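You operate a simulated robot arm through the tools that you are given. There is no shell and no other tool. Be economical: measure what you need, move in short steps, check, and stop when the job is done.

Carry out the task below with a simulated two-armed robot. There is one attempt and no reset: what you move stays moved.

JOB
Take the red tea towel from the end of the table and hang it over the middle rail of the green wing.

It is judged by the outcome, as a careful person would: the job done as asked, and still so three seconds after it is handed in. It fails if anything else is knocked over, pushed out of place, dropped, spilled or broken. Flat cloth is picked up by pressing the open fingertips on it (5 to 10 N) and closing them slowly along it; thin cloth reads only 2 to 8 mm in the jaws.

ROBOT AND FRAMES
Two 7-joint arms with two-finger parallel grippers on one trunk, on a base that drives. Base frame: it is fixed to the floor where the robot stands at the start and does not move with it; the origin is under the middle of the robot, x ahead of it, y to its left, z up; the surface under the hand at the start is at about z = 750. Lengths are in mm, angles in rad, forces in N, time in s.
The left shoulder is at the start at [70, 188, 1344], the right one opposite. With the tool pointing down near the work surface each hand reaches from about 100 to 700 mm from the robot's upright axis, wherever it stands, measured 20 degrees to its own side. Payload 3.91 kg a hand.
The TCP of each hand is the grasp point between the finger pads, 30 mm short of the fingertips. In the tool frame z runs along the fingers and y along their closing line. Largest opening 110 mm; finger width 20, thickness 10; the body of the gripper, 48 by 112 mm, starts 55 mm behind the TCP.
Orientation is that of the tool frame in the base frame, as [roll, pitch, yaw] about the fixed x, y, z axes, in that order (R = Rz(yaw) Ry(pitch) Rx(roll)). With the fingers straight down and closing along the base's y, the tool's x points along the base's -x, its y along +y and its z along -z.

CONTROLS
- The arms move only by the tool send_rows. It takes "left_targets", "right_targets" or both (then of equal length, played together; a hand with none holds still); each is a list of rows, each a list of 7 numbers: the turn, a rotation vector about the tool's x, y, z in units of 60 degrees (1.0 is 60 degrees), then the shift along the tool's x, y, z in units of 400 mm (1.0 is 400 mm), then the opening, from 0 (shut) to 1 (fully open). In form: [[rx, ry, rz, x, y, z, grip], ...]. A call has 1 to 20 rows; each row is the pose to reach, as a shift and turn from the pose commanded when the call began, along the tool's axes at that moment. A call with a number of a shift or a turn outside -1 to 1 is refused whole. Rows are played at 5 a second. More than 50 mm and 0.15 rad between two rows, or a gripper value outside its range, and nothing of the call is played. Where a pose cannot be reached the arm comes as near as it can. A force on the tool above 40 N (or 10 N above the force at the start of the call, whichever is more), or a blocked arm, ends the call early, and 0.2 s more pass. The fingers move at their own pace (about 72 mm/s each) and stop on an object; they squeeze with about 32 N. The grip force told is the motor's: it shows also when the fingers shut on nothing. Time passes only in rows, and 0.2 s behind the last, so rows that repeat a pose let the fingers close. It gives the time, the measured TCP pose, the force on the tool (base axes), the opening and the grip force at its end, in the units of the frame above (readings bear some noise), with the torque about the TCP (base axes, N m) and any sound that the robot's microphone picked up.
- Cameras (640 x 400 px; columns grow to the right, rows downward): "scene" is now at [99.5, 22.8, 1539]; the picture's right is [0.23, -0.97, 0.00], its down [-0.84, -0.19, -0.51] and it looks along [0.50, 0.12, -0.86] (base axes); focal length 275 px, centre (320, 200). "left" rides on the left gripper at [72, -17, -104] in its tool frame; the picture's right is [0.23, 0.97, 0.00], its down [-0.76, 0.18, -0.62] and it looks along [-0.61, 0.14, 0.78] (tool axes); focal length 222 px, centre (320, 200). "right" rides on the right gripper at [72, 17, -103] in its tool frame; the picture's right is [-0.23, 0.97, 0.00], its down [-0.76, -0.18, -0.62] and it looks along [-0.61, -0.14, 0.78] (tool axes); focal length 222 px, centre (320, 200). There is no depth. A picture from a camera that has moved, and an enlarged one, comes with that camera's place and axes in the base frame and with its lens. The place of the scene camera against the robot may be out by one fixed shift of up to 25 mm in any direction.
- grab_frame(camera): a new picture of that camera. No time passes.
- raise_lower(by): slides the trunk up (or, below 0, down) by that many mm; the arms and the scene camera ride with it, the base frame stays. It gives what a move gives, with no picture.
- roll_base(legs): drives the robot by 1 to 6 legs, each [ahead, turn to the left] in mm and rad, along the robot's own axes; the way and the turn of a leg run together, so that a leg with both is an arc; at most 1500 mm and 3.142 rad a leg. The arms and the cameras ride along, it lands a little off, and it stops where it bumps. It gives what a move gives.
- turn_head(pan, tilt): turns the head with the scene camera to pan (to the left, within 1.501 rad either way) and tilt (down, from -0.506 to 1.204), counted from straight ahead of the robot. It gives what a move gives.
- close_up(camera, box): a new picture of the part [left, top, right, bottom] of that camera's present view, enlarged. No time passes.
- job_done(): hands the job in; it is judged then, once.

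Work in short steps. Places have to be worked out from the pictures, the camera data and where the tool is seen: move nearer, look again, correct. Check each grasp and each placing, and mend what went wrong. You have 120 turns and 92 pictures in all, those below and enlarged ones among them. Open the grippers and draw the arms clear of the work before you hand the job in, unless the task says otherwise; then end with one line.

The tools are called as a command line: name --argument value ..., lists and objects as JSON in quotes. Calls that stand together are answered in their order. send_rows: Moves the arms, as the interface text tells. Its arguments: {"type":"object","properties":{"left_targets":{"type":"array"},"right_targets":{"type":"array"}},"required":[]} The other tools are called the same way: raise_lower (by) slides the trunk up or down; roll_base (legs) drives the base; turn_head (pan, tilt) turns the head that bears the scene camera; grab_frame (camera) takes a picture; close_up (camera, box) takes an enlarged picture of a part of a camera's view; job_done () hands the job in.

At the start:

```text
time_s: 0.0
left_ee_pos: [562.1, 304.7, 1070.6]
left_orientation: [3.141, 0.0, 3.141]
left_force: [0.1, -0.3, -0.1]
left_ft_torque: [-0.04, 0.0, -0.01]
left_gripper_width: 110.1
left_finger_force: 0.1
right_ee_pos: [421.4, -178.3, 929.2]
right_orientation: [3.141, 0.001, 3.141]
right_force: [-0.1, -0.4, 0.5]
right_ft_torque: [0.02, 0.03, 0.0]
right_gripper_width: 109.8
right_finger_force: 0.0
trunk travel left (down, up): [-854.0, 86.0]
robot x, y, heading: [-1.2, -1.5, 0.006]
head pan, tilt: [0.227, 1.03]
```

scene: 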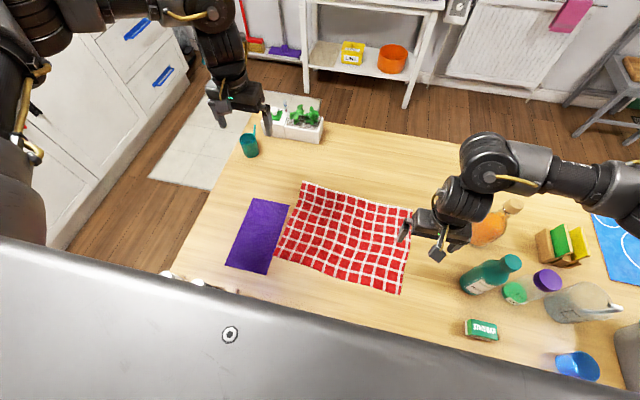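
right: 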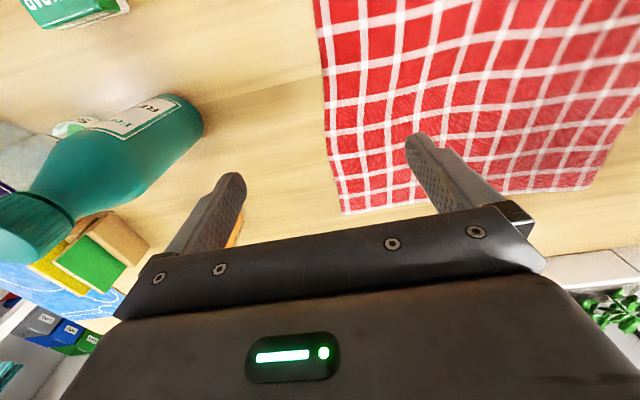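
left: 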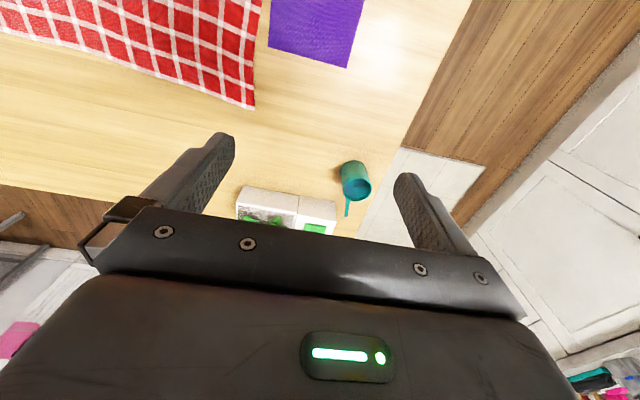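

The red checked towel lies on the table ahead of me. The green wing, probably a drying rack, is not in view, so I look around for it.

turn_head --pan -0.9 --tilt 0.6

grab_frame --camera "scene"

turn_head --pan 0.9 --tilt 0.6

grab_frame --camera "scene"

turn_head --pan 0.0 --tilt 0.5

grab_frame --camera "scene"

```text
time_s: 1.4
left_ee_pos: [562.3, 303.7, 1070.6]
left_orientation: [-3.141, 0.0, -3.141]
left_force: [0.0, 0.4, -0.2]
left_ft_torque: [-0.02, 0.0, 0.03]
left_gripper_width: 110.0
left_finger_force: 0.0
right_ee_pos: [422.4, -177.7, 927.9]
right_orientation: [-3.141, 0.0, -3.141]
right_force: [0.4, 0.4, 0.2]
right_ft_torque: [0.0, 0.01, 0.01]
right_gripper_width: 110.4
right_finger_force: 0.0
trunk travel left (down, up): [-854.0, 86.0]
robot x, y, heading: [-0.2, -3.1, -0.0]
head pan, tilt: [-0.901, 0.6]
```

```text
88 pictures are left
camera scene: at [88.4, -61.7, 1573.0], right [-0.78, -0.62, 0.0], down [-0.35, 0.44, -0.82], along [0.51, -0.65, -0.57], focal length 275 px, centre (320, 200)
```

scene: 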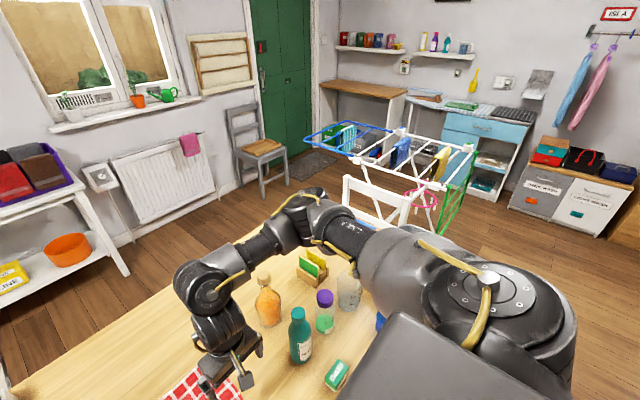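

```text
time_s: 3.1
left_ee_pos: [561.6, 305.9, 1071.1]
left_orientation: [3.141, 0.0, -3.141]
left_force: [0.5, 0.1, 0.7]
left_ft_torque: [0.0, 0.02, -0.02]
left_gripper_width: 109.9
left_finger_force: 0.1
right_ee_pos: [420.8, -178.3, 928.3]
right_orientation: [-3.141, 0.001, -3.141]
right_force: [-0.2, -0.7, 0.3]
right_ft_torque: [0.01, 0.02, -0.02]
right_gripper_width: 110.0
right_finger_force: 0.1
trunk travel left (down, up): [-854.0, 86.0]
robot x, y, heading: [-0.2, 1.6, -0.004]
head pan, tilt: [0.901, 0.6]
```

```text
87 pictures are left
camera scene: at [88.4, 76.7, 1573.0], right [0.78, -0.62, 0.0], down [-0.35, -0.44, -0.82], along [0.51, 0.65, -0.57], focal length 275 px, centre (320, 200)
```

scene: 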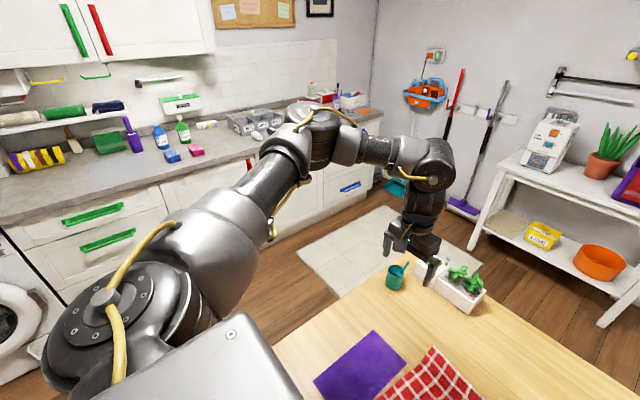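

```text
time_s: 4.3
left_ee_pos: [561.2, 304.6, 1072.2]
left_orientation: [3.141, 0.0, 3.14]
left_force: [0.1, 0.0, 0.3]
left_ft_torque: [-0.01, -0.01, -0.03]
left_gripper_width: 109.9
left_finger_force: 0.1
right_ee_pos: [421.9, -177.2, 928.4]
right_orientation: [3.14, 0.0, -3.14]
right_force: [0.4, -0.8, 0.0]
right_ft_torque: [0.01, 0.03, 0.01]
right_gripper_width: 110.0
right_finger_force: 0.0
trunk travel left (down, up): [-854.0, 86.0]
robot x, y, heading: [-1.0, -1.8, -0.002]
head pan, tilt: [0.0, 0.499]
```

```text
86 pictures are left
camera scene: at [124.4, 7.6, 1582.1], right [0.0, -1.0, 0.0], down [-0.48, 0.0, -0.88], along [0.88, 0.0, -0.48], focal length 275 px, centre (320, 200)
```

scene: 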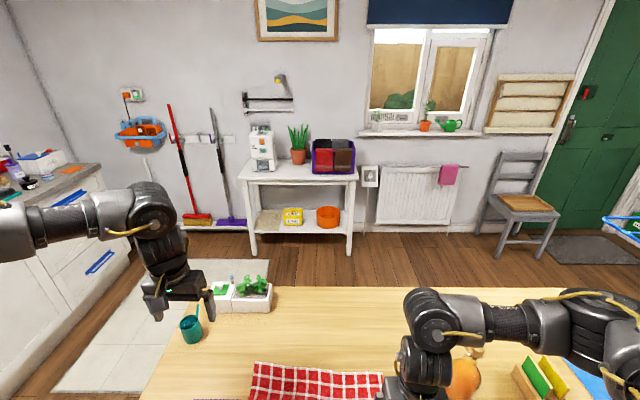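

The drying rack stands to the right, with a blue wing on its far side and a green one on its near side. I zoom in on it.

turn_head --pan -1.15 --tilt 0.6

close_up --camera "scene" --box '[180, 80, 440, 240]'

grab_frame --camera "scene"

```text
time_s: 5.7
left_ee_pos: [561.2, 304.9, 1071.4]
left_orientation: [3.141, 0.0, -3.141]
left_force: [-0.1, 0.3, -0.1]
left_ft_torque: [0.01, -0.01, -0.02]
left_gripper_width: 110.0
left_finger_force: 0.1
right_ee_pos: [422.1, -178.3, 927.8]
right_orientation: [3.141, 0.0, -3.141]
right_force: [0.4, 0.4, -0.6]
right_ft_torque: [0.01, 0.02, 0.01]
right_gripper_width: 110.0
right_finger_force: 0.1
trunk travel left (down, up): [-854.0, 86.0]
robot x, y, heading: [-2.3, -2.7, -0.004]
head pan, tilt: [-1.15, 0.6]
```

```text
2.46 times, centred on (310, 160) of scene
camera zoom: at [69.6, -73.1, 1573.1], right [-0.91, -0.41, 0.0], down [-0.23, 0.52, -0.83], along [0.34, -0.75, -0.56], focal length 677 px, centre (345, 298)
```

zoom: 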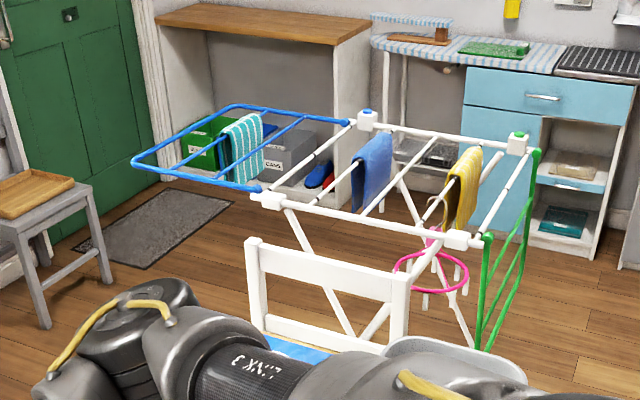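

```text
84 pictures are left
camera scene: at [69.6, -73.1, 1573.1], right [-0.91, -0.41, 0.0], down [-0.23, 0.52, -0.83], along [0.34, -0.75, -0.56], focal length 275 px, centre (320, 200)
```

scene: 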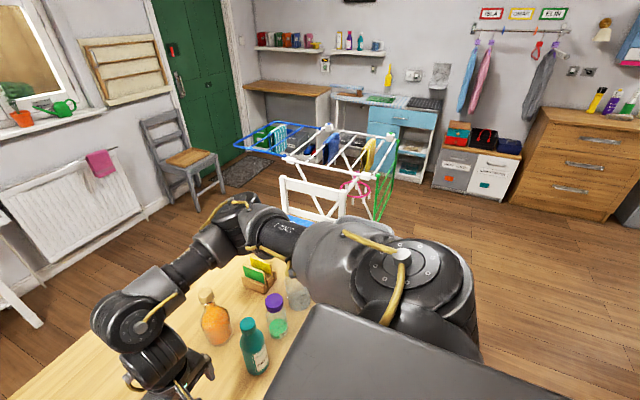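

The green wing hangs down at about x=300, y=-1280 to -1820, with open floor on its -x side. Before driving over for a closer look, I check that the floor behind me is clear and raise the trunk.

turn_head --pan -1.5 --tilt 0.7

grab_frame --camera "scene"

raise_lower --by 80

turn_head --pan 1.5 --tilt 0.7

grab_frame --camera "scene"

```text
time_s: 6.5
left_ee_pos: [562.5, 304.8, 1070.0]
left_orientation: [-3.141, -0.002, 3.141]
left_force: [0.9, 0.4, 0.0]
left_ft_torque: [0.01, 0.0, 0.0]
left_gripper_width: 109.8
left_finger_force: 0.1
right_ee_pos: [422.0, -177.7, 928.4]
right_orientation: [3.14, 0.0, 3.141]
right_force: [0.7, 0.6, -0.2]
right_ft_torque: [-0.03, 0.01, 0.01]
right_gripper_width: 109.9
right_finger_force: 0.0
trunk travel left (down, up): [-854.0, 86.0]
robot x, y, heading: [1.7, 2.5, -0.007]
head pan, tilt: [-1.499, 0.7]
```

```text
83 pictures are left
camera scene: at [39.6, -77.2, 1564.4], right [-1.0, -0.07, 0.0], down [-0.05, 0.64, -0.77], along [0.06, -0.76, -0.64], focal length 275 px, centre (320, 200)
```

scene: 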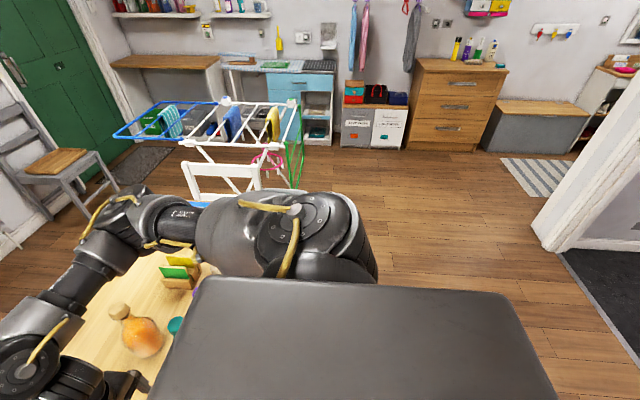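

```text
time_s: 7.7
left_ee_pos: [561.6, 304.4, 1151.8]
left_orientation: [-3.141, 0.001, -3.141]
left_force: [0.0, 0.4, 0.1]
left_ft_torque: [0.01, -0.01, -0.03]
left_gripper_width: 110.0
left_finger_force: 0.0
right_ee_pos: [421.0, -177.6, 1007.1]
right_orientation: [-3.141, -0.002, 3.14]
right_force: [0.5, 0.3, -0.5]
right_ft_torque: [0.03, 0.02, 0.02]
right_gripper_width: 110.0
right_finger_force: 0.2
trunk travel left (down, up): [-934.0, 6.0]
robot x, y, heading: [2.3, 0.6, 0.0]
head pan, tilt: [-1.499, 0.7]
```

```text
time_s: 10.3
left_ee_pos: [561.7, 304.8, 1150.4]
left_orientation: [-3.141, 0.0, -3.14]
left_force: [0.3, 0.5, 0.1]
left_ft_torque: [-0.01, 0.01, 0.01]
left_gripper_width: 109.9
left_finger_force: 0.1
right_ee_pos: [422.1, -178.3, 1008.3]
right_orientation: [3.141, 0.0, 3.141]
right_force: [0.3, 0.3, 0.5]
right_ft_torque: [-0.01, 0.0, 0.01]
right_gripper_width: 110.0
right_finger_force: 0.1
trunk travel left (down, up): [-934.0, 6.0]
robot x, y, heading: [2.0, 1.3, -0.003]
head pan, tilt: [1.499, 0.7]
```

```text
82 pictures are left
camera scene: at [39.6, 92.3, 1644.4], right [1.0, -0.07, 0.0], down [-0.05, -0.64, -0.76], along [0.05, 0.76, -0.64], focal length 275 px, centre (320, 200)
```

scene: 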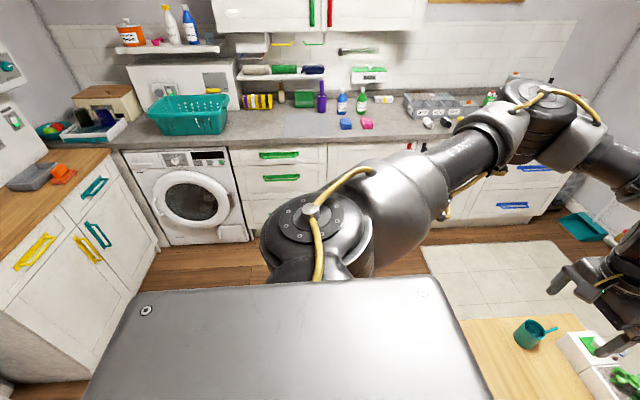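

The floor behind looks clear for about 350 mm. I back off, turn right, drive along the open floor, and then look at the wing.

roll_base --legs '[[-350, 0], [0, -1.571], [1300, 0]]'

turn_head --pan 1.2 --tilt 0.75

grab_frame --camera "scene"

```text
time_s: 22.5
left_ee_pos: [-11.9, -1857.8, 1151.1]
left_orientation: [3.14, 0.001, 1.594]
left_force: [0.5, 0.4, -0.1]
left_ft_torque: [-0.02, 0.02, 0.0]
left_gripper_width: 109.8
left_finger_force: 0.1
right_ee_pos: [-497.4, -1729.3, 1007.9]
right_orientation: [3.141, 0.0, 1.595]
right_force: [0.3, 0.3, 0.1]
right_ft_torque: [0.01, 0.01, -0.02]
right_gripper_width: 110.0
right_finger_force: 0.1
trunk travel left (down, up): [-934.0, 6.0]
robot x, y, heading: [-325.5, -1304.9, -1.548]
head pan, tilt: [1.499, 0.7]
```

```text
time_s: 23.3
left_ee_pos: [-11.4, -1856.6, 1149.6]
left_orientation: [3.141, -0.003, 1.593]
left_force: [-0.4, -0.2, -0.1]
left_ft_torque: [-0.04, -0.01, -0.01]
left_gripper_width: 109.9
left_finger_force: 0.1
right_ee_pos: [-496.9, -1729.1, 1007.8]
right_orientation: [-3.14, 0.0, 1.596]
right_force: [0.2, -0.1, -0.1]
right_ft_torque: [0.0, -0.02, 0.01]
right_gripper_width: 109.9
right_finger_force: 0.1
trunk travel left (down, up): [-934.0, 6.0]
robot x, y, heading: [-329.9, -1304.0, -1.55]
head pan, tilt: [1.201, 0.75]
```

```text
81 pictures are left
camera scene: at [-266.3, -1374.5, 1640.2], right [-0.34, -0.94, 0.0], down [-0.64, 0.23, -0.73], along [0.69, -0.25, -0.68], focal length 275 px, centre (320, 200)
```

scene: 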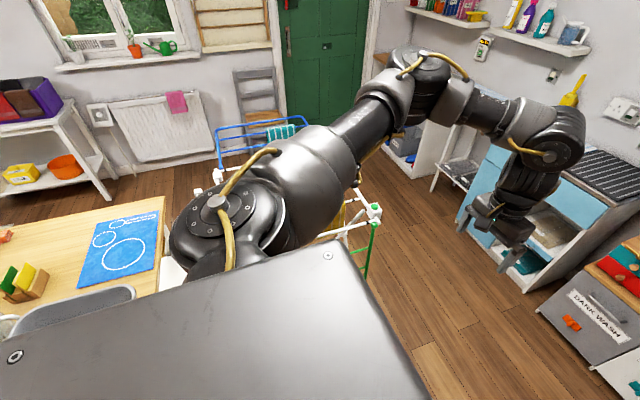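

My left arm blocks the view of the wing. I drive on to the middle of the wing and turn to face it.

roll_base --legs '[[230, 0], [0, 1.55], [-150, 0]]'

turn_head --pan 0.0 --tilt 0.7

grab_frame --camera "scene"

```text
time_s: 29.8
left_ee_pos: [86.5, -1227.6, 1150.9]
left_orientation: [-3.14, 0.0, -3.137]
left_force: [-0.4, 0.0, 0.2]
left_ft_torque: [0.02, -0.03, 0.0]
left_gripper_width: 110.2
left_finger_force: 0.0
right_ee_pos: [-51.0, -1709.7, 1007.4]
right_orientation: [3.141, -0.001, -3.137]
right_force: [0.8, -0.8, -0.3]
right_ft_torque: [-0.04, 0.01, 0.01]
right_gripper_width: 110.0
right_finger_force: 0.0
trunk travel left (down, up): [-934.0, 6.0]
robot x, y, heading: [-473.3, -1534.1, 0.003]
head pan, tilt: [1.201, 0.75]
```

```text
time_s: 31.2
left_ee_pos: [85.5, -1226.3, 1150.7]
left_orientation: [-3.141, 0.0, -3.137]
left_force: [-1.0, 0.8, 0.4]
left_ft_torque: [-0.01, 0.0, -0.03]
left_gripper_width: 109.9
left_finger_force: 0.1
right_ee_pos: [-51.4, -1710.5, 1007.7]
right_orientation: [3.141, 0.0, -3.136]
right_force: [-0.5, 0.5, 0.4]
right_ft_torque: [-0.02, 0.02, 0.04]
right_gripper_width: 110.1
right_finger_force: 0.1
trunk travel left (down, up): [-934.0, 6.0]
robot x, y, heading: [-476.1, -1532.7, 0.006]
head pan, tilt: [0.0, 0.7]
```

```text
80 pictures are left
camera scene: at [-355.9, -1526.1, 1644.5], right [0.01, -1.0, 0.0], down [-0.64, 0.0, -0.77], along [0.77, 0.0, -0.64], focal length 275 px, centre (320, 200)
```

scene: 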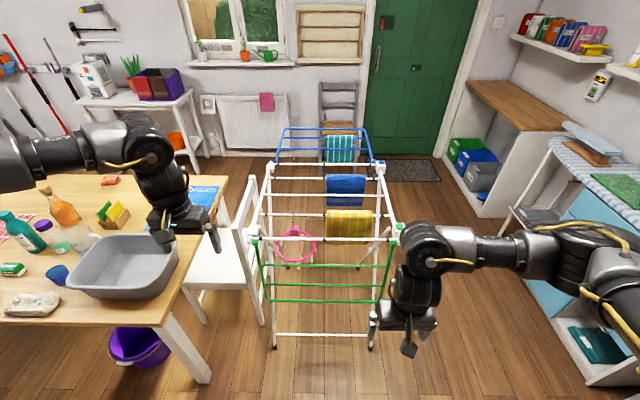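

That is a clear view of the rack. I zoom in on the green wing.

close_up --camera "scene" --box '[220, 200, 420, 325]'

```text
3.20 times, centred on (320, 262) of scene
camera zoom: at [-355.9, -1526.1, 1644.5], right [0.01, -1.0, 0.0], down [-0.64, 0.0, -0.77], along [0.77, 0.0, -0.64], focal length 880 px, centre (320, 0)
```

zoom: 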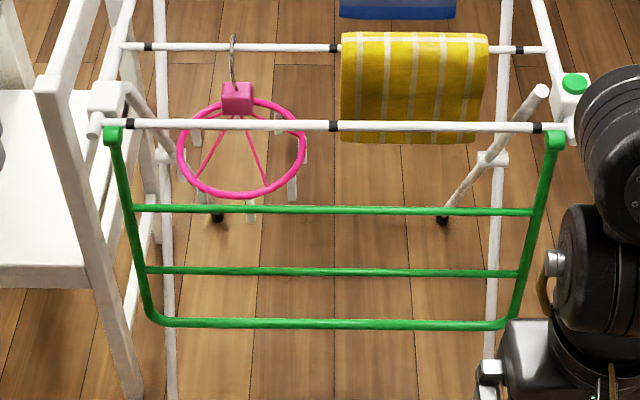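

The wing hangs vertically at about x≈300. Its three green rails are at about z≈770, 637 and 510, so the middle one is at 637, and y runs from about -1300 to -1785. I'll grip the towel's far long edge with both hands and feed it through the gap above the middle rail. First I drive back to the table.

roll_base --legs '[[0, 1.565], [1533, 0]]'

```text
refused: 1533 is not a number from -1500 to 1500
```

That leg is over the 1500 mm limit, so I split it in two.

roll_base --legs '[[0, 1.565], [1000, 0], [540, 0], [0, -1.571]]'

```text
time_s: 46.9
left_ee_pos: [27.6, 359.8, 1150.0]
left_orientation: [-3.141, 0.0, -3.089]
left_force: [0.4, -0.4, 0.0]
left_ft_torque: [0.01, -0.01, 0.0]
left_gripper_width: 109.8
left_finger_force: 0.1
right_ee_pos: [-86.7, -130.0, 1008.8]
right_orientation: [3.141, 0.0, -3.088]
right_force: [0.2, 0.0, -0.3]
right_ft_torque: [-0.01, 0.01, 0.04]
right_gripper_width: 110.1
right_finger_force: 0.1
trunk travel left (down, up): [-934.0, 6.0]
robot x, y, heading: [-514.5, 24.2, 0.055]
head pan, tilt: [0.0, 0.7]
```

I correct the heading and roll up to the table, in line with the towel's centre.

roll_base --legs '[[0, -0.055], [510, 0]]'

turn_head --pan 0.0 --tilt 1.0

grab_frame --camera "scene"

```text
time_s: 50.3
left_ee_pos: [554.9, 325.7, 1150.8]
left_orientation: [3.141, 0.001, 3.138]
left_force: [0.0, 0.1, -0.1]
left_ft_torque: [0.0, 0.01, -0.02]
left_gripper_width: 109.9
left_finger_force: 0.2
right_ee_pos: [413.5, -155.8, 1009.0]
right_orientation: [-3.141, 0.001, 3.14]
right_force: [-0.5, 0.1, 0.0]
right_ft_torque: [-0.03, -0.03, 0.01]
right_gripper_width: 109.8
right_finger_force: 0.0
trunk travel left (down, up): [-934.0, 6.0]
robot x, y, heading: [-10.0, 25.5, -0.006]
head pan, tilt: [0.0, 0.7]
```

```text
time_s: 51.1
left_ee_pos: [556.5, 326.7, 1150.4]
left_orientation: [-3.141, -0.003, 3.138]
left_force: [-0.7, 0.3, -0.5]
left_ft_torque: [0.0, -0.01, 0.06]
left_gripper_width: 109.8
left_finger_force: 0.0
right_ee_pos: [413.8, -155.4, 1009.1]
right_orientation: [3.141, -0.001, 3.14]
right_force: [-0.7, -0.7, -0.1]
right_ft_torque: [0.01, -0.01, 0.03]
right_gripper_width: 110.0
right_finger_force: 0.0
trunk travel left (down, up): [-934.0, 6.0]
robot x, y, heading: [-8.7, 24.2, -0.003]
head pan, tilt: [0.0, 1.0]
```

```text
78 pictures are left
camera scene: at [96.9, 30.7, 1621.0], right [0.0, -1.0, 0.0], down [-0.84, 0.0, -0.54], along [0.54, 0.0, -0.84], focal length 275 px, centre (320, 200)
```

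scene: 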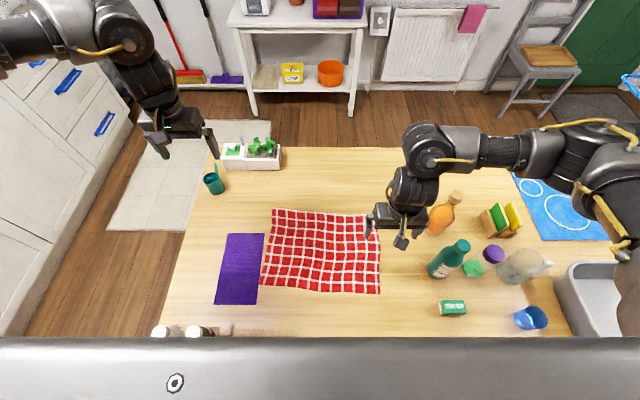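

The towel's far edge runs from about (617, 208) to (596, -188). I bring both hands above it, left at about (600, 150) and right at about (585, -120), with z=900 and the grippers half open.

send_rows --left_targets '[[0, 0, 0, -0.016, -0.063, 0.089, 0.5], [0, 0, 0, -0.031, -0.126, 0.179, 0.5], [0, 0, 0, -0.047, -0.189, 0.268, 0.5], [0, 0, 0, -0.063, -0.251, 0.357, 0.5], [0, 0, 0, -0.079, -0.314, 0.446, 0.5], [0, 0, 0, -0.094, -0.377, 0.536, 0.5], [0, 0, 0, -0.11, -0.44, 0.625, 0.5], [0, 0, 0, -0.11, -0.44, 0.625, 0.5]]' --right_targets '[[0, 0, 0, -0.061, 0.012, 0.039, 0.5], [0, 0, 0, -0.122, 0.025, 0.078, 0.5], [0, 0, 0, -0.183, 0.037, 0.117, 0.5], [0, 0, 0, -0.244, 0.05, 0.156, 0.5], [0, 0, 0, -0.305, 0.062, 0.195, 0.5], [0, 0, 0, -0.366, 0.075, 0.234, 0.5], [0, 0, 0, -0.4275, 0.0875, 0.2725, 0.5], [0, 0, 0, -0.4275, 0.0875, 0.2725, 0.5]]'

grab_frame --camera "left"

grab_frame --camera "right"

```text
time_s: 52.9
left_ee_pos: [597.2, 149.2, 899.2]
left_orientation: [-3.142, 0.0, 3.137]
left_force: [0.3, 0.4, 0.4]
left_ft_torque: [-0.02, -0.01, 0.0]
left_gripper_width: 55.1
left_finger_force: 0.0
right_ee_pos: [585.5, -123.0, 899.2]
right_orientation: [3.14, 0.0, 3.139]
right_force: [0.0, 0.8, 0.5]
right_ft_torque: [0.01, -0.04, -0.01]
right_gripper_width: 55.0
right_finger_force: 0.0
trunk travel left (down, up): [-934.0, 6.0]
robot x, y, heading: [-6.7, 21.5, -0.005]
head pan, tilt: [0.0, 1.0]
```

```text
77 pictures are left
camera left: at [524.8, 131.6, 1002.1], right [-0.22, 0.97, 0.0], down [0.76, 0.17, 0.62], along [0.61, 0.14, -0.78], focal length 222 px, centre (320, 200)
```

left: 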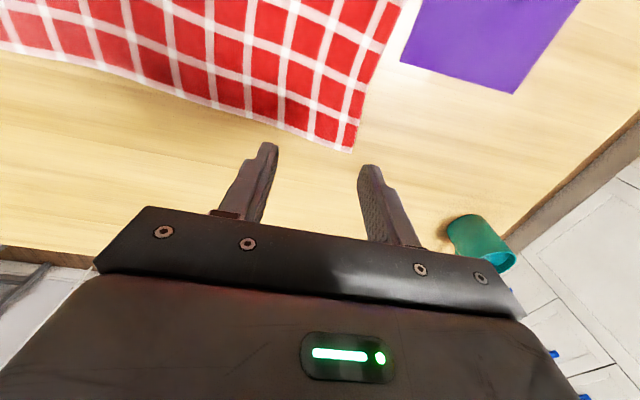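

```text
76 pictures are left
camera right: at [511.5, -105.6, 1001.7], right [0.23, 0.97, 0.0], down [0.76, -0.18, 0.62], along [0.61, -0.14, -0.78], focal length 222 px, centre (320, 200)
```

right: 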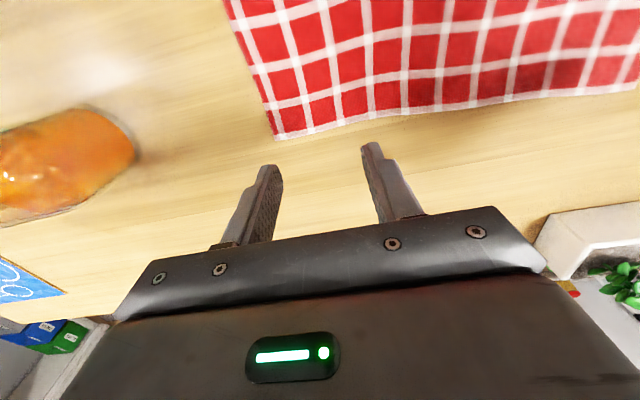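

The hand cameras put the edge at x≈632 at the left hand and x≈609 at the right hand. I shift to stay about 13 mm inside it and go down to just above the cloth.

send_rows --left_targets '[[0, 0, 0, -0.03, 0, 0.09, 0.5], [0, 0, 0, -0.0525, 0, 0.18, 0.5], [0, 0, 0, -0.0525, 0, 0.26, 0.5], [0, 0, 0, -0.0525, 0, 0.275, 0.5]]' --right_targets '[[0, 0, 0, -0.025, 0, 0.09, 0.5], [0, 0, 0, -0.025, 0, 0.18, 0.5], [0, 0, 0, -0.025, 0, 0.26, 0.5], [0, 0, 0, -0.025, 0, 0.275, 0.5]]'

grab_frame --camera "left"

grab_frame --camera "right"

```text
time_s: 53.9
left_ee_pos: [603.7, 157.8, 822.4]
left_orientation: [3.14, -0.004, 3.137]
left_force: [0.7, 0.3, 0.1]
left_ft_torque: [0.01, -0.01, 0.02]
left_gripper_width: 54.7
left_finger_force: 0.1
left hand out of reach, approached as far as the arm can: row 2, 3, 4
right_ee_pos: [589.7, -120.6, 802.2]
right_orientation: [3.141, -0.004, 3.141]
right_force: [-1.2, 0.7, 0.0]
right_ft_torque: [0.05, 0.02, 0.0]
right_gripper_width: 54.6
right_finger_force: 0.0
right hand out of reach, approached as far as the arm can: row 3, 4
trunk travel left (down, up): [-934.0, 6.0]
robot x, y, heading: [-4.8, 23.1, -0.003]
head pan, tilt: [0.0, 1.0]
```

```text
75 pictures are left
camera left: at [532.1, 139.4, 925.2], right [-0.22, 0.97, 0.0], down [0.76, 0.18, 0.62], along [0.61, 0.14, -0.78], focal length 222 px, centre (320, 200)
```

left: 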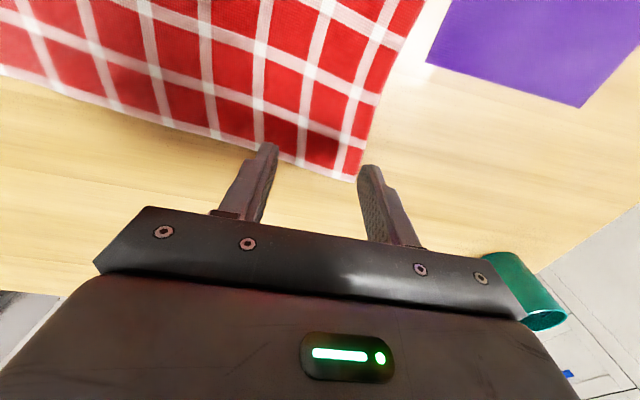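

```text
74 pictures are left
camera right: at [514.9, -103.6, 905.4], right [0.23, 0.97, 0.0], down [0.76, -0.18, 0.62], along [0.6, -0.14, -0.78], focal length 222 px, centre (320, 200)
```

right: 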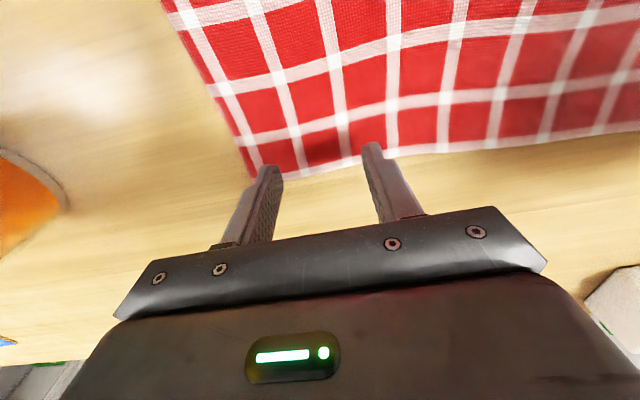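

The trunk is too high for this reach. I lift the hands and then lower the trunk.

send_rows --left_targets '[[0, 0, 0, 0, 0, -0.1, 0.5], [0, 0, 0, 0, 0, -0.2, 0.5], [0, 0, 0, 0, 0, -0.25, 0.5]]' --right_targets '[[0, 0, 0, 0, 0, -0.1, 0.5], [0, 0, 0, 0, 0, -0.2, 0.5], [0, 0, 0, 0, 0, -0.25, 0.5]]'

```text
time_s: 54.7
left_ee_pos: [605.5, 157.1, 922.6]
left_orientation: [3.138, 0.0, 3.138]
left_force: [-0.2, -0.8, 0.1]
left_ft_torque: [0.03, 0.03, -0.01]
left_gripper_width: 54.9
left_finger_force: 0.0
right_ee_pos: [587.3, -123.0, 900.5]
right_orientation: [-3.141, 0.001, 3.138]
right_force: [-0.8, 0.1, -0.3]
right_ft_torque: [-0.01, 0.02, 0.0]
right_gripper_width: 54.9
right_finger_force: 0.1
trunk travel left (down, up): [-934.0, 6.0]
robot x, y, heading: [-8.0, 22.8, -0.004]
head pan, tilt: [0.0, 1.0]
```

I lift the arms another 100 mm and then lower the trunk 180 mm for a better reach.

send_rows --left_targets '[[0, 0, 0, 0, 0, -0.1, 0.5], [0, 0, 0, 0, 0, -0.2, 0.5], [0, 0, 0, 0, 0, -0.25, 0.5]]' --right_targets '[[0, 0, 0, 0, 0, -0.1, 0.5], [0, 0, 0, 0, 0, -0.2, 0.5], [0, 0, 0, 0, 0, -0.3, 0.5]]'

raise_lower --by -180

```text
time_s: 55.5
left_ee_pos: [603.9, 157.3, 1022.5]
left_orientation: [-3.14, 0.0, 3.137]
left_force: [-0.2, 0.5, 0.3]
left_ft_torque: [-0.02, -0.01, -0.01]
left_gripper_width: 54.9
left_finger_force: 0.0
right_ee_pos: [584.9, -121.3, 1020.7]
right_orientation: [-3.141, -0.003, 3.138]
right_force: [0.3, 1.0, 0.5]
right_ft_torque: [-0.02, 0.0, 0.01]
right_gripper_width: 54.9
right_finger_force: 0.0
trunk travel left (down, up): [-934.0, 6.0]
robot x, y, heading: [-8.6, 25.4, -0.011]
head pan, tilt: [0.0, 1.0]
```

```text
time_s: 57.5
left_ee_pos: [606.1, 155.9, 840.6]
left_orientation: [3.141, 0.001, 3.139]
left_force: [0.0, -0.6, 0.2]
left_ft_torque: [0.02, 0.0, -0.05]
left_gripper_width: 55.0
left_finger_force: 0.0
right_ee_pos: [587.8, -123.1, 841.3]
right_orientation: [3.141, -0.001, 3.137]
right_force: [-0.7, 0.6, -0.3]
right_ft_torque: [-0.01, 0.0, 0.02]
right_gripper_width: 55.3
right_finger_force: 0.1
trunk travel left (down, up): [-754.0, 186.0]
robot x, y, heading: [-5.8, 26.7, -0.004]
head pan, tilt: [0.0, 1.0]
```

Now I make the small x and y corrections and go down to z≈786, just above contact.

send_rows --left_targets '[[0, 0, 0, -0.03, -0.015, 0.07, 0.5], [0, 0, 0, -0.03, -0.015, 0.135, 0.5], [0, 0, 0, -0.03, -0.015, 0.135, 0.5]]' --right_targets '[[0, 0, 0, -0.0225, 0, 0.07, 0.5], [0, 0, 0, -0.0225, 0, 0.135, 0.5], [0, 0, 0, -0.0225, 0, 0.135, 0.5]]'

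grab_frame --camera "left"

grab_frame --camera "right"

```text
time_s: 58.3
left_ee_pos: [618.2, 150.3, 785.9]
left_orientation: [-3.142, -0.002, 3.138]
left_force: [-0.7, 0.4, 0.4]
left_ft_torque: [0.01, 0.0, 0.02]
left_gripper_width: 54.9
left_finger_force: 0.1
right_ee_pos: [595.3, -120.9, 784.8]
right_orientation: [3.141, 0.0, 3.137]
right_force: [0.3, -0.3, -0.1]
right_ft_torque: [0.02, 0.02, -0.01]
right_gripper_width: 55.0
right_finger_force: 0.1
trunk travel left (down, up): [-754.0, 186.0]
robot x, y, heading: [-8.0, 21.0, 0.002]
head pan, tilt: [0.0, 1.0]
```

```text
73 pictures are left
camera left: at [545.6, 132.1, 889.3], right [-0.22, 0.97, 0.0], down [0.76, 0.17, 0.62], along [0.61, 0.14, -0.78], focal length 222 px, centre (320, 200)
```

left: 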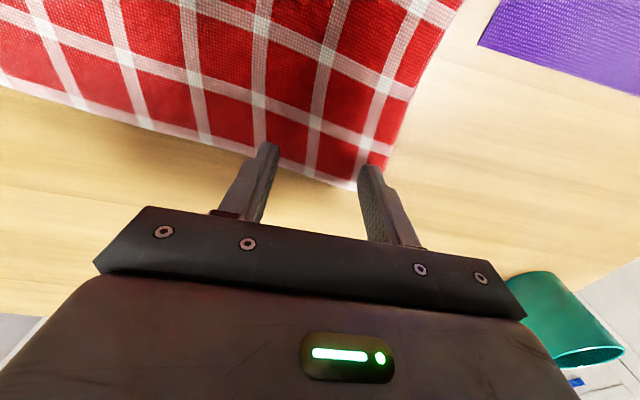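

```text
72 pictures are left
camera right: at [521.7, -103.1, 888.3], right [0.23, 0.97, 0.0], down [0.76, -0.18, 0.62], along [0.61, -0.14, -0.78], focal length 222 px, centre (320, 200)
```

right: 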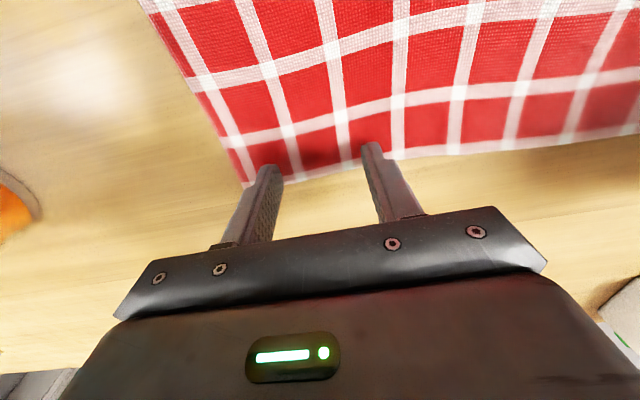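

The fingers sit right at the margin of the cloth. I move them about 11 mm further in and slightly inward, then lower in small steps to press.

send_rows --left_targets '[[0, 0, 0, 0.028, -0.03, 0, 0.5], [0, 0, 0, 0.028, -0.03, 0.008, 0.5], [0, 0, 0, 0.028, -0.03, 0.014, 0.5], [0, 0, 0, 0.028, -0.03, 0.014, 0.5]]' --right_targets '[[0, 0, 0, 0.03, 0.025, 0, 0.5], [0, 0, 0, 0.03, 0.025, 0.008, 0.5], [0, 0, 0, 0.03, 0.025, 0.014, 0.5], [0, 0, 0, 0.03, 0.025, 0.014, 0.5]]'

```text
time_s: 59.3
left_ee_pos: [606.8, 138.3, 781.5]
left_orientation: [3.141, -0.001, 3.138]
left_force: [0.4, 1.1, 0.8]
left_ft_torque: [-0.04, 0.02, 0.03]
left_gripper_width: 55.2
left_finger_force: 0.1
right_ee_pos: [583.6, -111.9, 781.0]
right_orientation: [-3.141, 0.0, 3.14]
right_force: [-1.3, -0.4, 2.4]
right_ft_torque: [0.02, 0.02, 0.01]
right_gripper_width: 55.3
right_finger_force: 0.2
trunk travel left (down, up): [-754.0, 186.0]
robot x, y, heading: [-9.2, 23.5, -0.0]
head pan, tilt: [0.0, 1.0]
```

Contact is just starting. I press 2 mm more with each hand.

send_rows --left_targets '[[0, 0, 0, 0, 0, 0.004, 0.5], [0, 0, 0, 0, 0, 0.006, 0.5]]' --right_targets '[[0, 0, 0, 0, 0, 0.002, 0.5], [0, 0, 0, 0, 0, 0.004, 0.5]]'

```text
time_s: 59.9
left_ee_pos: [606.0, 137.6, 781.8]
left_orientation: [-3.14, 0.004, 3.139]
left_force: [-2.2, 1.2, 13.4]
left_ft_torque: [-0.03, 0.04, 0.0]
left_gripper_width: 54.9
left_finger_force: 0.1
right_ee_pos: [583.5, -111.4, 781.0]
right_orientation: [3.14, 0.002, 3.139]
right_force: [1.1, -0.1, 0.9]
right_ft_torque: [0.02, -0.03, 0.0]
right_gripper_width: 55.2
right_finger_force: 0.0
trunk travel left (down, up): [-754.0, 186.0]
robot x, y, heading: [-7.5, 19.9, -0.002]
head pan, tilt: [0.0, 1.0]
```

Left reads 13 N, so I ease it off a little and press the right slightly more.

send_rows --left_targets '[[0, 0, 0, 0, 0, -0.002, 0.5], [0, 0, 0, 0, 0, -0.002, 0.5]]' --right_targets '[[0, 0, 0, 0, 0, 0.003, 0.5], [0, 0, 0, 0, 0, 0.004, 0.5]]'

```text
time_s: 60.5
left_ee_pos: [605.2, 136.5, 780.6]
left_orientation: [3.141, 0.002, 3.135]
left_force: [1.8, 0.8, 5.5]
left_ft_torque: [0.01, -0.06, 0.02]
left_gripper_width: 55.2
left_finger_force: 0.0
right_ee_pos: [583.2, -111.5, 781.1]
right_orientation: [-3.142, 0.005, 3.138]
right_force: [-1.3, -1.4, 19.7]
right_ft_torque: [0.03, -0.03, 0.06]
right_gripper_width: 54.9
right_finger_force: 0.0
trunk travel left (down, up): [-754.0, 186.0]
robot x, y, heading: [-7.5, 22.5, -0.004]
head pan, tilt: [0.0, 1.0]
```

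Right is now at about 20 N. I back it off about 1.2 mm, and once settled I close both grippers slowly.

send_rows --left_targets '[[0, 0, 0, 0, 0, 0.0005, 0.5], [0, 0, 0, 0, 0, 0.0005, 0.46], [0, 0, 0, 0, 0, 0.0005, 0.42], [0, 0, 0, 0, 0, 0.0005, 0.38], [0, 0, 0, 0, 0, 0.0005, 0.34], [0, 0, 0, 0, 0, 0.0005, 0.3], [0, 0, 0, 0, 0, 0.0005, 0.26], [0, 0, 0, 0, 0, 0.0005, 0.22], [0, 0, 0, 0, 0, 0.0005, 0.18], [0, 0, 0, 0, 0, 0.0005, 0.14], [0, 0, 0, 0, 0, 0.0005, 0.1], [0, 0, 0, 0, 0, 0.0005, 0.06], [0, 0, 0, 0, 0, 0.0005, 0.02], [0, 0, 0, 0, 0, 0.0005, 0], [0, 0, 0, 0, 0, 0.0005, 0], [0, 0, 0, 0, 0, 0.0005, 0]]' --right_targets '[[0, 0, 0, 0, 0, -0.003, 0.5], [0, 0, 0, 0, 0, -0.003, 0.46], [0, 0, 0, 0, 0, -0.003, 0.42], [0, 0, 0, 0, 0, -0.003, 0.38], [0, 0, 0, 0, 0, -0.003, 0.34], [0, 0, 0, 0, 0, -0.003, 0.3], [0, 0, 0, 0, 0, -0.003, 0.26], [0, 0, 0, 0, 0, -0.003, 0.22], [0, 0, 0, 0, 0, -0.003, 0.18], [0, 0, 0, 0, 0, -0.003, 0.14], [0, 0, 0, 0, 0, -0.003, 0.1], [0, 0, 0, 0, 0, -0.003, 0.06], [0, 0, 0, 0, 0, -0.003, 0.02], [0, 0, 0, 0, 0, -0.003, 0], [0, 0, 0, 0, 0, -0.003, 0], [0, 0, 0, 0, 0, -0.003, 0]]'

grab_frame --camera "left"

grab_frame --camera "right"

```text
time_s: 63.9
left_ee_pos: [605.8, 136.3, 780.7]
left_orientation: [-3.139, 0.004, 3.136]
left_force: [-1.0, -19.5, 9.4]
left_ft_torque: [-0.61, 0.02, 0.19]
left_gripper_width: 2.9
left_finger_force: 31.8
right_ee_pos: [581.3, -111.0, 782.2]
right_orientation: [3.141, 0.004, 3.14]
right_force: [0.7, 18.1, 13.7]
right_ft_torque: [0.58, -0.08, -0.01]
right_gripper_width: 2.3
right_finger_force: 32.0
trunk travel left (down, up): [-754.0, 186.0]
robot x, y, heading: [-7.1, 22.6, -0.004]
head pan, tilt: [0.0, 1.0]
```

```text
71 pictures are left
camera left: at [531.9, 118.8, 884.3], right [-0.22, 0.97, 0.0], down [0.76, 0.17, 0.62], along [0.61, 0.14, -0.78], focal length 222 px, centre (320, 200)
```

left: 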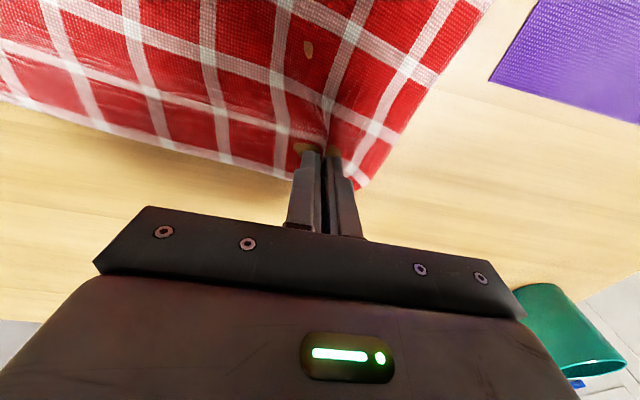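

```text
70 pictures are left
camera right: at [507.7, -93.7, 883.8], right [0.23, 0.97, 0.0], down [0.76, -0.18, 0.63], along [0.61, -0.14, -0.78], focal length 222 px, centre (320, 200)
```

right: 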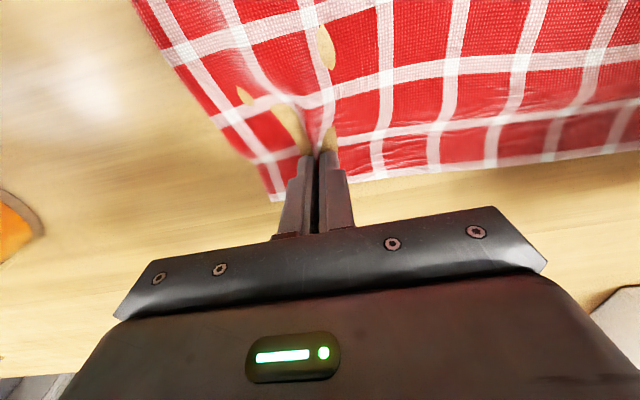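

Both jaws read 2 to 3 mm, so cloth is between them, with about 19 N of tension pulling the hands together. I move the hands a little toward each other and lift gently.

send_rows --left_targets '[[0, 0, 0, 0, -0.02, -0.005, 0], [0, 0, 0, 0, -0.025, -0.03, 0], [0, 0, 0, 0, -0.025, -0.08, 0], [0, 0, 0, 0, -0.025, -0.15, 0], [0, 0, 0, 0, -0.025, -0.15, 0]]' --right_targets '[[0, 0, 0, 0, 0.02, -0.005, 0], [0, 0, 0, 0, 0.025, -0.03, 0], [0, 0, 0, 0, 0.025, -0.08, 0], [0, 0, 0, 0, 0.025, -0.15, 0], [0, 0, 0, 0, 0.025, -0.15, 0]]'

grab_frame --camera "scene"

```text
time_s: 65.1
left_ee_pos: [606.4, 128.6, 839.2]
left_orientation: [-3.14, -0.001, 3.139]
left_force: [-0.9, 0.3, -0.8]
left_ft_torque: [0.0, 0.06, -0.01]
left_gripper_width: 2.1
left_finger_force: 32.6
right_ee_pos: [583.8, -102.3, 841.0]
right_orientation: [-3.141, -0.002, 3.138]
right_force: [0.1, 0.7, -0.2]
right_ft_torque: [-0.06, 0.01, -0.02]
right_gripper_width: 2.5
right_finger_force: 32.0
trunk travel left (down, up): [-754.0, 186.0]
robot x, y, heading: [-9.0, 21.2, -0.01]
head pan, tilt: [0.0, 1.0]
```

```text
69 pictures are left
camera scene: at [96.2, 30.7, 1441.0], right [0.0, -1.0, 0.0], down [-0.84, 0.0, -0.54], along [0.54, 0.0, -0.84], focal length 275 px, centre (320, 200)
```

scene: 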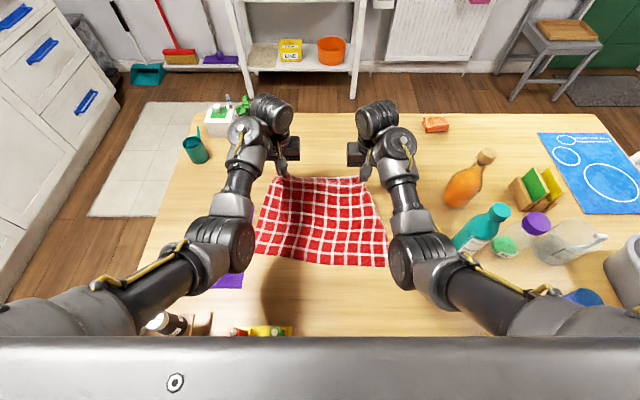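

Both corners are held and the cloth is lifting free. I lift higher and draw back toward me, then raise the trunk.

send_rows --left_targets '[[0, 0, 0, 0, 0, -0.1, 0], [0, 0, 0, 0.05, 0, -0.2, 0], [0, 0, 0, 0.1, 0, -0.3, 0], [0, 0, 0, 0.15, 0, -0.4, 0], [0, 0, 0, 0.2, 0, -0.5, 0], [0, 0, 0, 0.25, 0, -0.6, 0], [0, 0, 0, 0.3, 0, -0.7, 0], [0, 0, 0, 0.3, 0, -0.7, 0]]' --right_targets '[[0, 0, 0, 0, 0, -0.1, 0], [0, 0, 0, 0.05, 0, -0.2, 0], [0, 0, 0, 0.1, 0, -0.3, 0], [0, 0, 0, 0.15, 0, -0.4, 0], [0, 0, 0, 0.2, 0, -0.5, 0], [0, 0, 0, 0.25, 0, -0.6, 0], [0, 0, 0, 0.3, 0, -0.7, 0], [0, 0, 0, 0.3, 0, -0.7, 0]]'

raise_lower --by 180

grab_frame --camera "scene"

```text
time_s: 65.5
left_ee_pos: [605.0, 127.3, 871.3]
left_orientation: [3.14, 0.0, 3.138]
left_force: [0.3, 0.6, 0.0]
left_ft_torque: [0.01, -0.01, -0.01]
left_gripper_width: 2.3
left_finger_force: 32.4
left hand out of reach, approached as far as the arm can: row 2
right_ee_pos: [588.3, -101.8, 869.3]
right_orientation: [3.138, 0.014, 3.112]
right_force: [4.9, 26.0, -17.2]
right_ft_torque: [-3.45, -0.84, -2.26]
right_gripper_width: 1.9
right_finger_force: 31.4
right hand out of reach, approached as far as the arm can: row 1, 2
trunk travel left (down, up): [-754.0, 186.0]
robot x, y, heading: [-7.8, 23.5, -0.002]
head pan, tilt: [0.0, 1.0]
stopped in row 2 (right hand): the force on the tool passed its limit at 177 N (the readings are from after the stop); the commanded pose is now the measured one
```

```text
time_s: 66.0
left_ee_pos: [605.4, 127.6, 884.2]
left_orientation: [-3.141, 0.0, 3.138]
left_force: [-0.3, -0.9, 0.4]
left_ft_torque: [-0.01, -0.03, 0.01]
left_gripper_width: 2.5
left_finger_force: 31.6
right_ee_pos: [587.1, -101.7, 880.5]
right_orientation: [3.138, 0.016, 3.111]
right_force: [2.2, 16.4, -9.5]
right_ft_torque: [-2.11, -0.55, -1.41]
right_gripper_width: 2.1
right_finger_force: 32.3
trunk travel left (down, up): [-766.0, 174.0]
robot x, y, heading: [-6.4, 21.2, -0.001]
head pan, tilt: [0.0, 1.0]
stopped: the force on the tool passed its limit at 43 N (the readings are from after the stop); the commanded pose is now the measured one
```

```text
68 pictures are left
camera scene: at [94.5, 30.4, 1453.5], right [0.0, -1.0, 0.0], down [-0.84, 0.0, -0.54], along [0.54, 0.0, -0.84], focal length 275 px, centre (320, 200)
```

scene: 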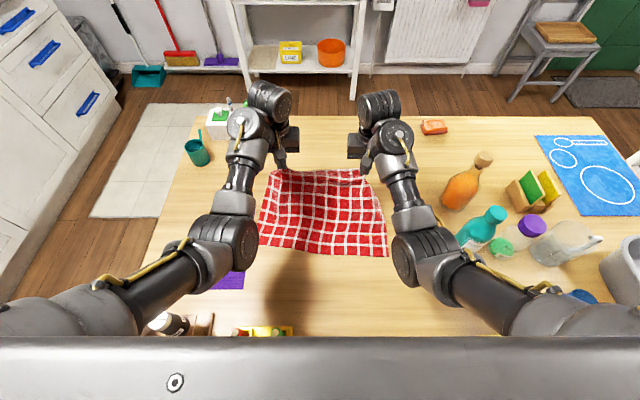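

The right arm hit something: 177 N, and now a steady 16 N along y. I look closer at that hand.

close_up --camera "scene" --box '[220, 70, 460, 220]'

grab_frame --camera "right"

```text
2.67 times, centred on (340, 145) of scene
camera zoom: at [94.5, 30.4, 1453.5], right [0.0, -1.0, 0.0], down [-0.84, 0.0, -0.54], along [0.54, 0.0, -0.84], focal length 733 px, centre (267, 347)
```

zoom: 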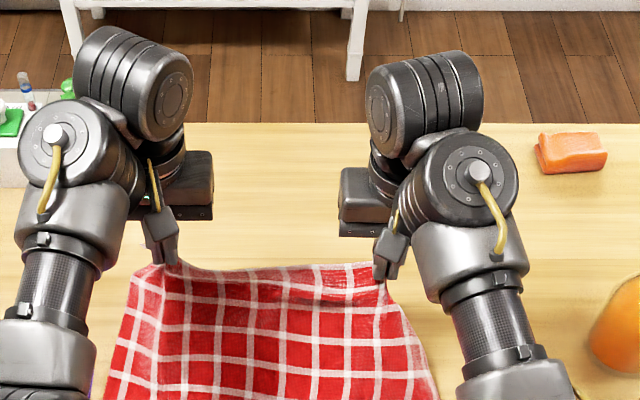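

```text
66 pictures are left
camera right: at [512.0, -82.1, 981.7], right [0.26, 0.97, 0.01], down [0.75, -0.2, 0.63], along [0.61, -0.16, -0.77], focal length 222 px, centre (320, 200)
```

right: 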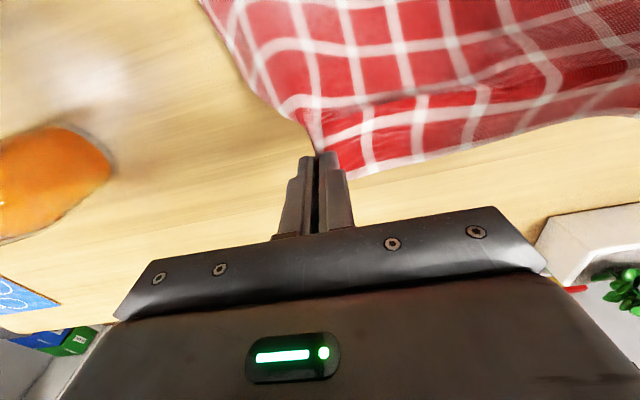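

The gripper is folded back against its own forearm. I ease down a little and then pitch the fingers forward, which opens the wrist and is the orientation I need at the rail.

send_rows --left_targets '[[0, 0, 0, 0, 0, 0.03, 0], [0, 0, 0, 0, 0, 0.06, 0], [0, -0.1, 0, 0, 0, 0.05, 0], [0, -0.2, 0, 0, 0, 0.04, 0], [0, -0.3, 0, 0, 0, 0.03, 0]]' --right_targets '[[0, 0, 0, 0, 0.02, 0.03, 0], [0, 0, 0, 0, 0.02, 0.06, 0], [0, -0.1, 0, 0, 0.02, 0.05, 0], [0, -0.2, 0, 0, 0.02, 0.04, 0], [0, -0.3, 0, 0, 0.02, 0.03, 0]]'

```text
time_s: 67.2
left_ee_pos: [606.9, 127.2, 872.8]
left_orientation: [-3.141, 0.313, 3.139]
left_force: [-0.7, 0.1, -0.4]
left_ft_torque: [-0.02, -0.02, -0.02]
left_gripper_width: 2.7
left_finger_force: 32.0
right_ee_pos: [588.4, -92.1, 867.0]
right_orientation: [3.136, 0.33, 3.111]
right_force: [0.1, 0.3, 0.1]
right_ft_torque: [-0.03, -0.01, 0.0]
right_gripper_width: 2.0
right_finger_force: 32.6
trunk travel left (down, up): [-766.0, 174.0]
robot x, y, heading: [-7.0, 18.5, -0.006]
head pan, tilt: [0.0, 1.0]
```

Force is freed. I keep pitching forward while lifting slowly.

send_rows --left_targets '[[0, -0.1, 0, -0.0155, 0, -0.0475, 0], [0, -0.2, 0, -0.031, 0, -0.095, 0], [0, -0.3, 0, -0.0465, 0, -0.1425, 0], [0, -0.4, 0, -0.062, 0, -0.19, 0], [0, -0.5, 0, -0.0775, 0, -0.2375, 0], [0, -0.6, 0, -0.093, 0, -0.285, 0]]' --right_targets '[[0, -0.1, 0, -0.0155, 0, -0.0475, 0], [0, -0.2, 0, -0.031, 0, -0.095, 0], [0, -0.3, 0, -0.0465, 0, -0.1425, 0], [0, -0.4, 0, -0.062, 0, -0.19, 0], [0, -0.5, 0, -0.0775, 0, -0.2375, 0], [0, -0.6, 0, -0.093, 0, -0.285, 0]]'

grab_frame --camera "scene"

```text
time_s: 68.6
left_ee_pos: [606.4, 127.8, 991.2]
left_orientation: [-3.14, 0.945, 3.138]
left_force: [-0.6, -0.3, -0.1]
left_ft_torque: [0.04, -0.02, -0.02]
left_gripper_width: 2.2
left_finger_force: 32.1
right_ee_pos: [586.0, -93.1, 985.6]
right_orientation: [3.136, 0.956, 3.109]
right_force: [0.6, 1.3, 0.1]
right_ft_torque: [-0.01, -0.03, 0.02]
right_gripper_width: 2.5
right_finger_force: 31.9
trunk travel left (down, up): [-766.0, 174.0]
robot x, y, heading: [-6.6, 23.1, -0.008]
head pan, tilt: [0.0, 1.0]
```

```text
65 pictures are left
camera scene: at [96.2, 31.0, 1452.9], right [0.0, -1.0, 0.0], down [-0.84, 0.0, -0.54], along [0.54, 0.0, -0.84], focal length 275 px, centre (320, 200)
```

scene: 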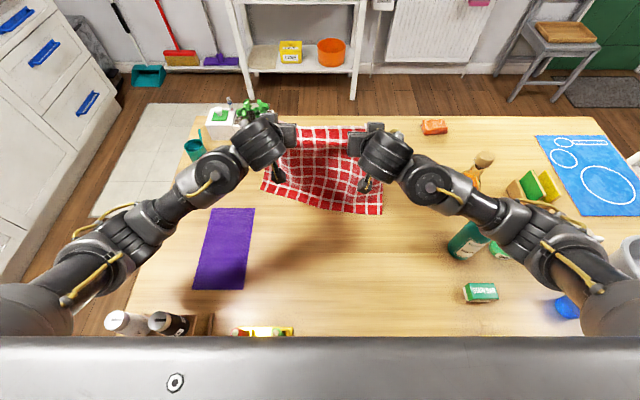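

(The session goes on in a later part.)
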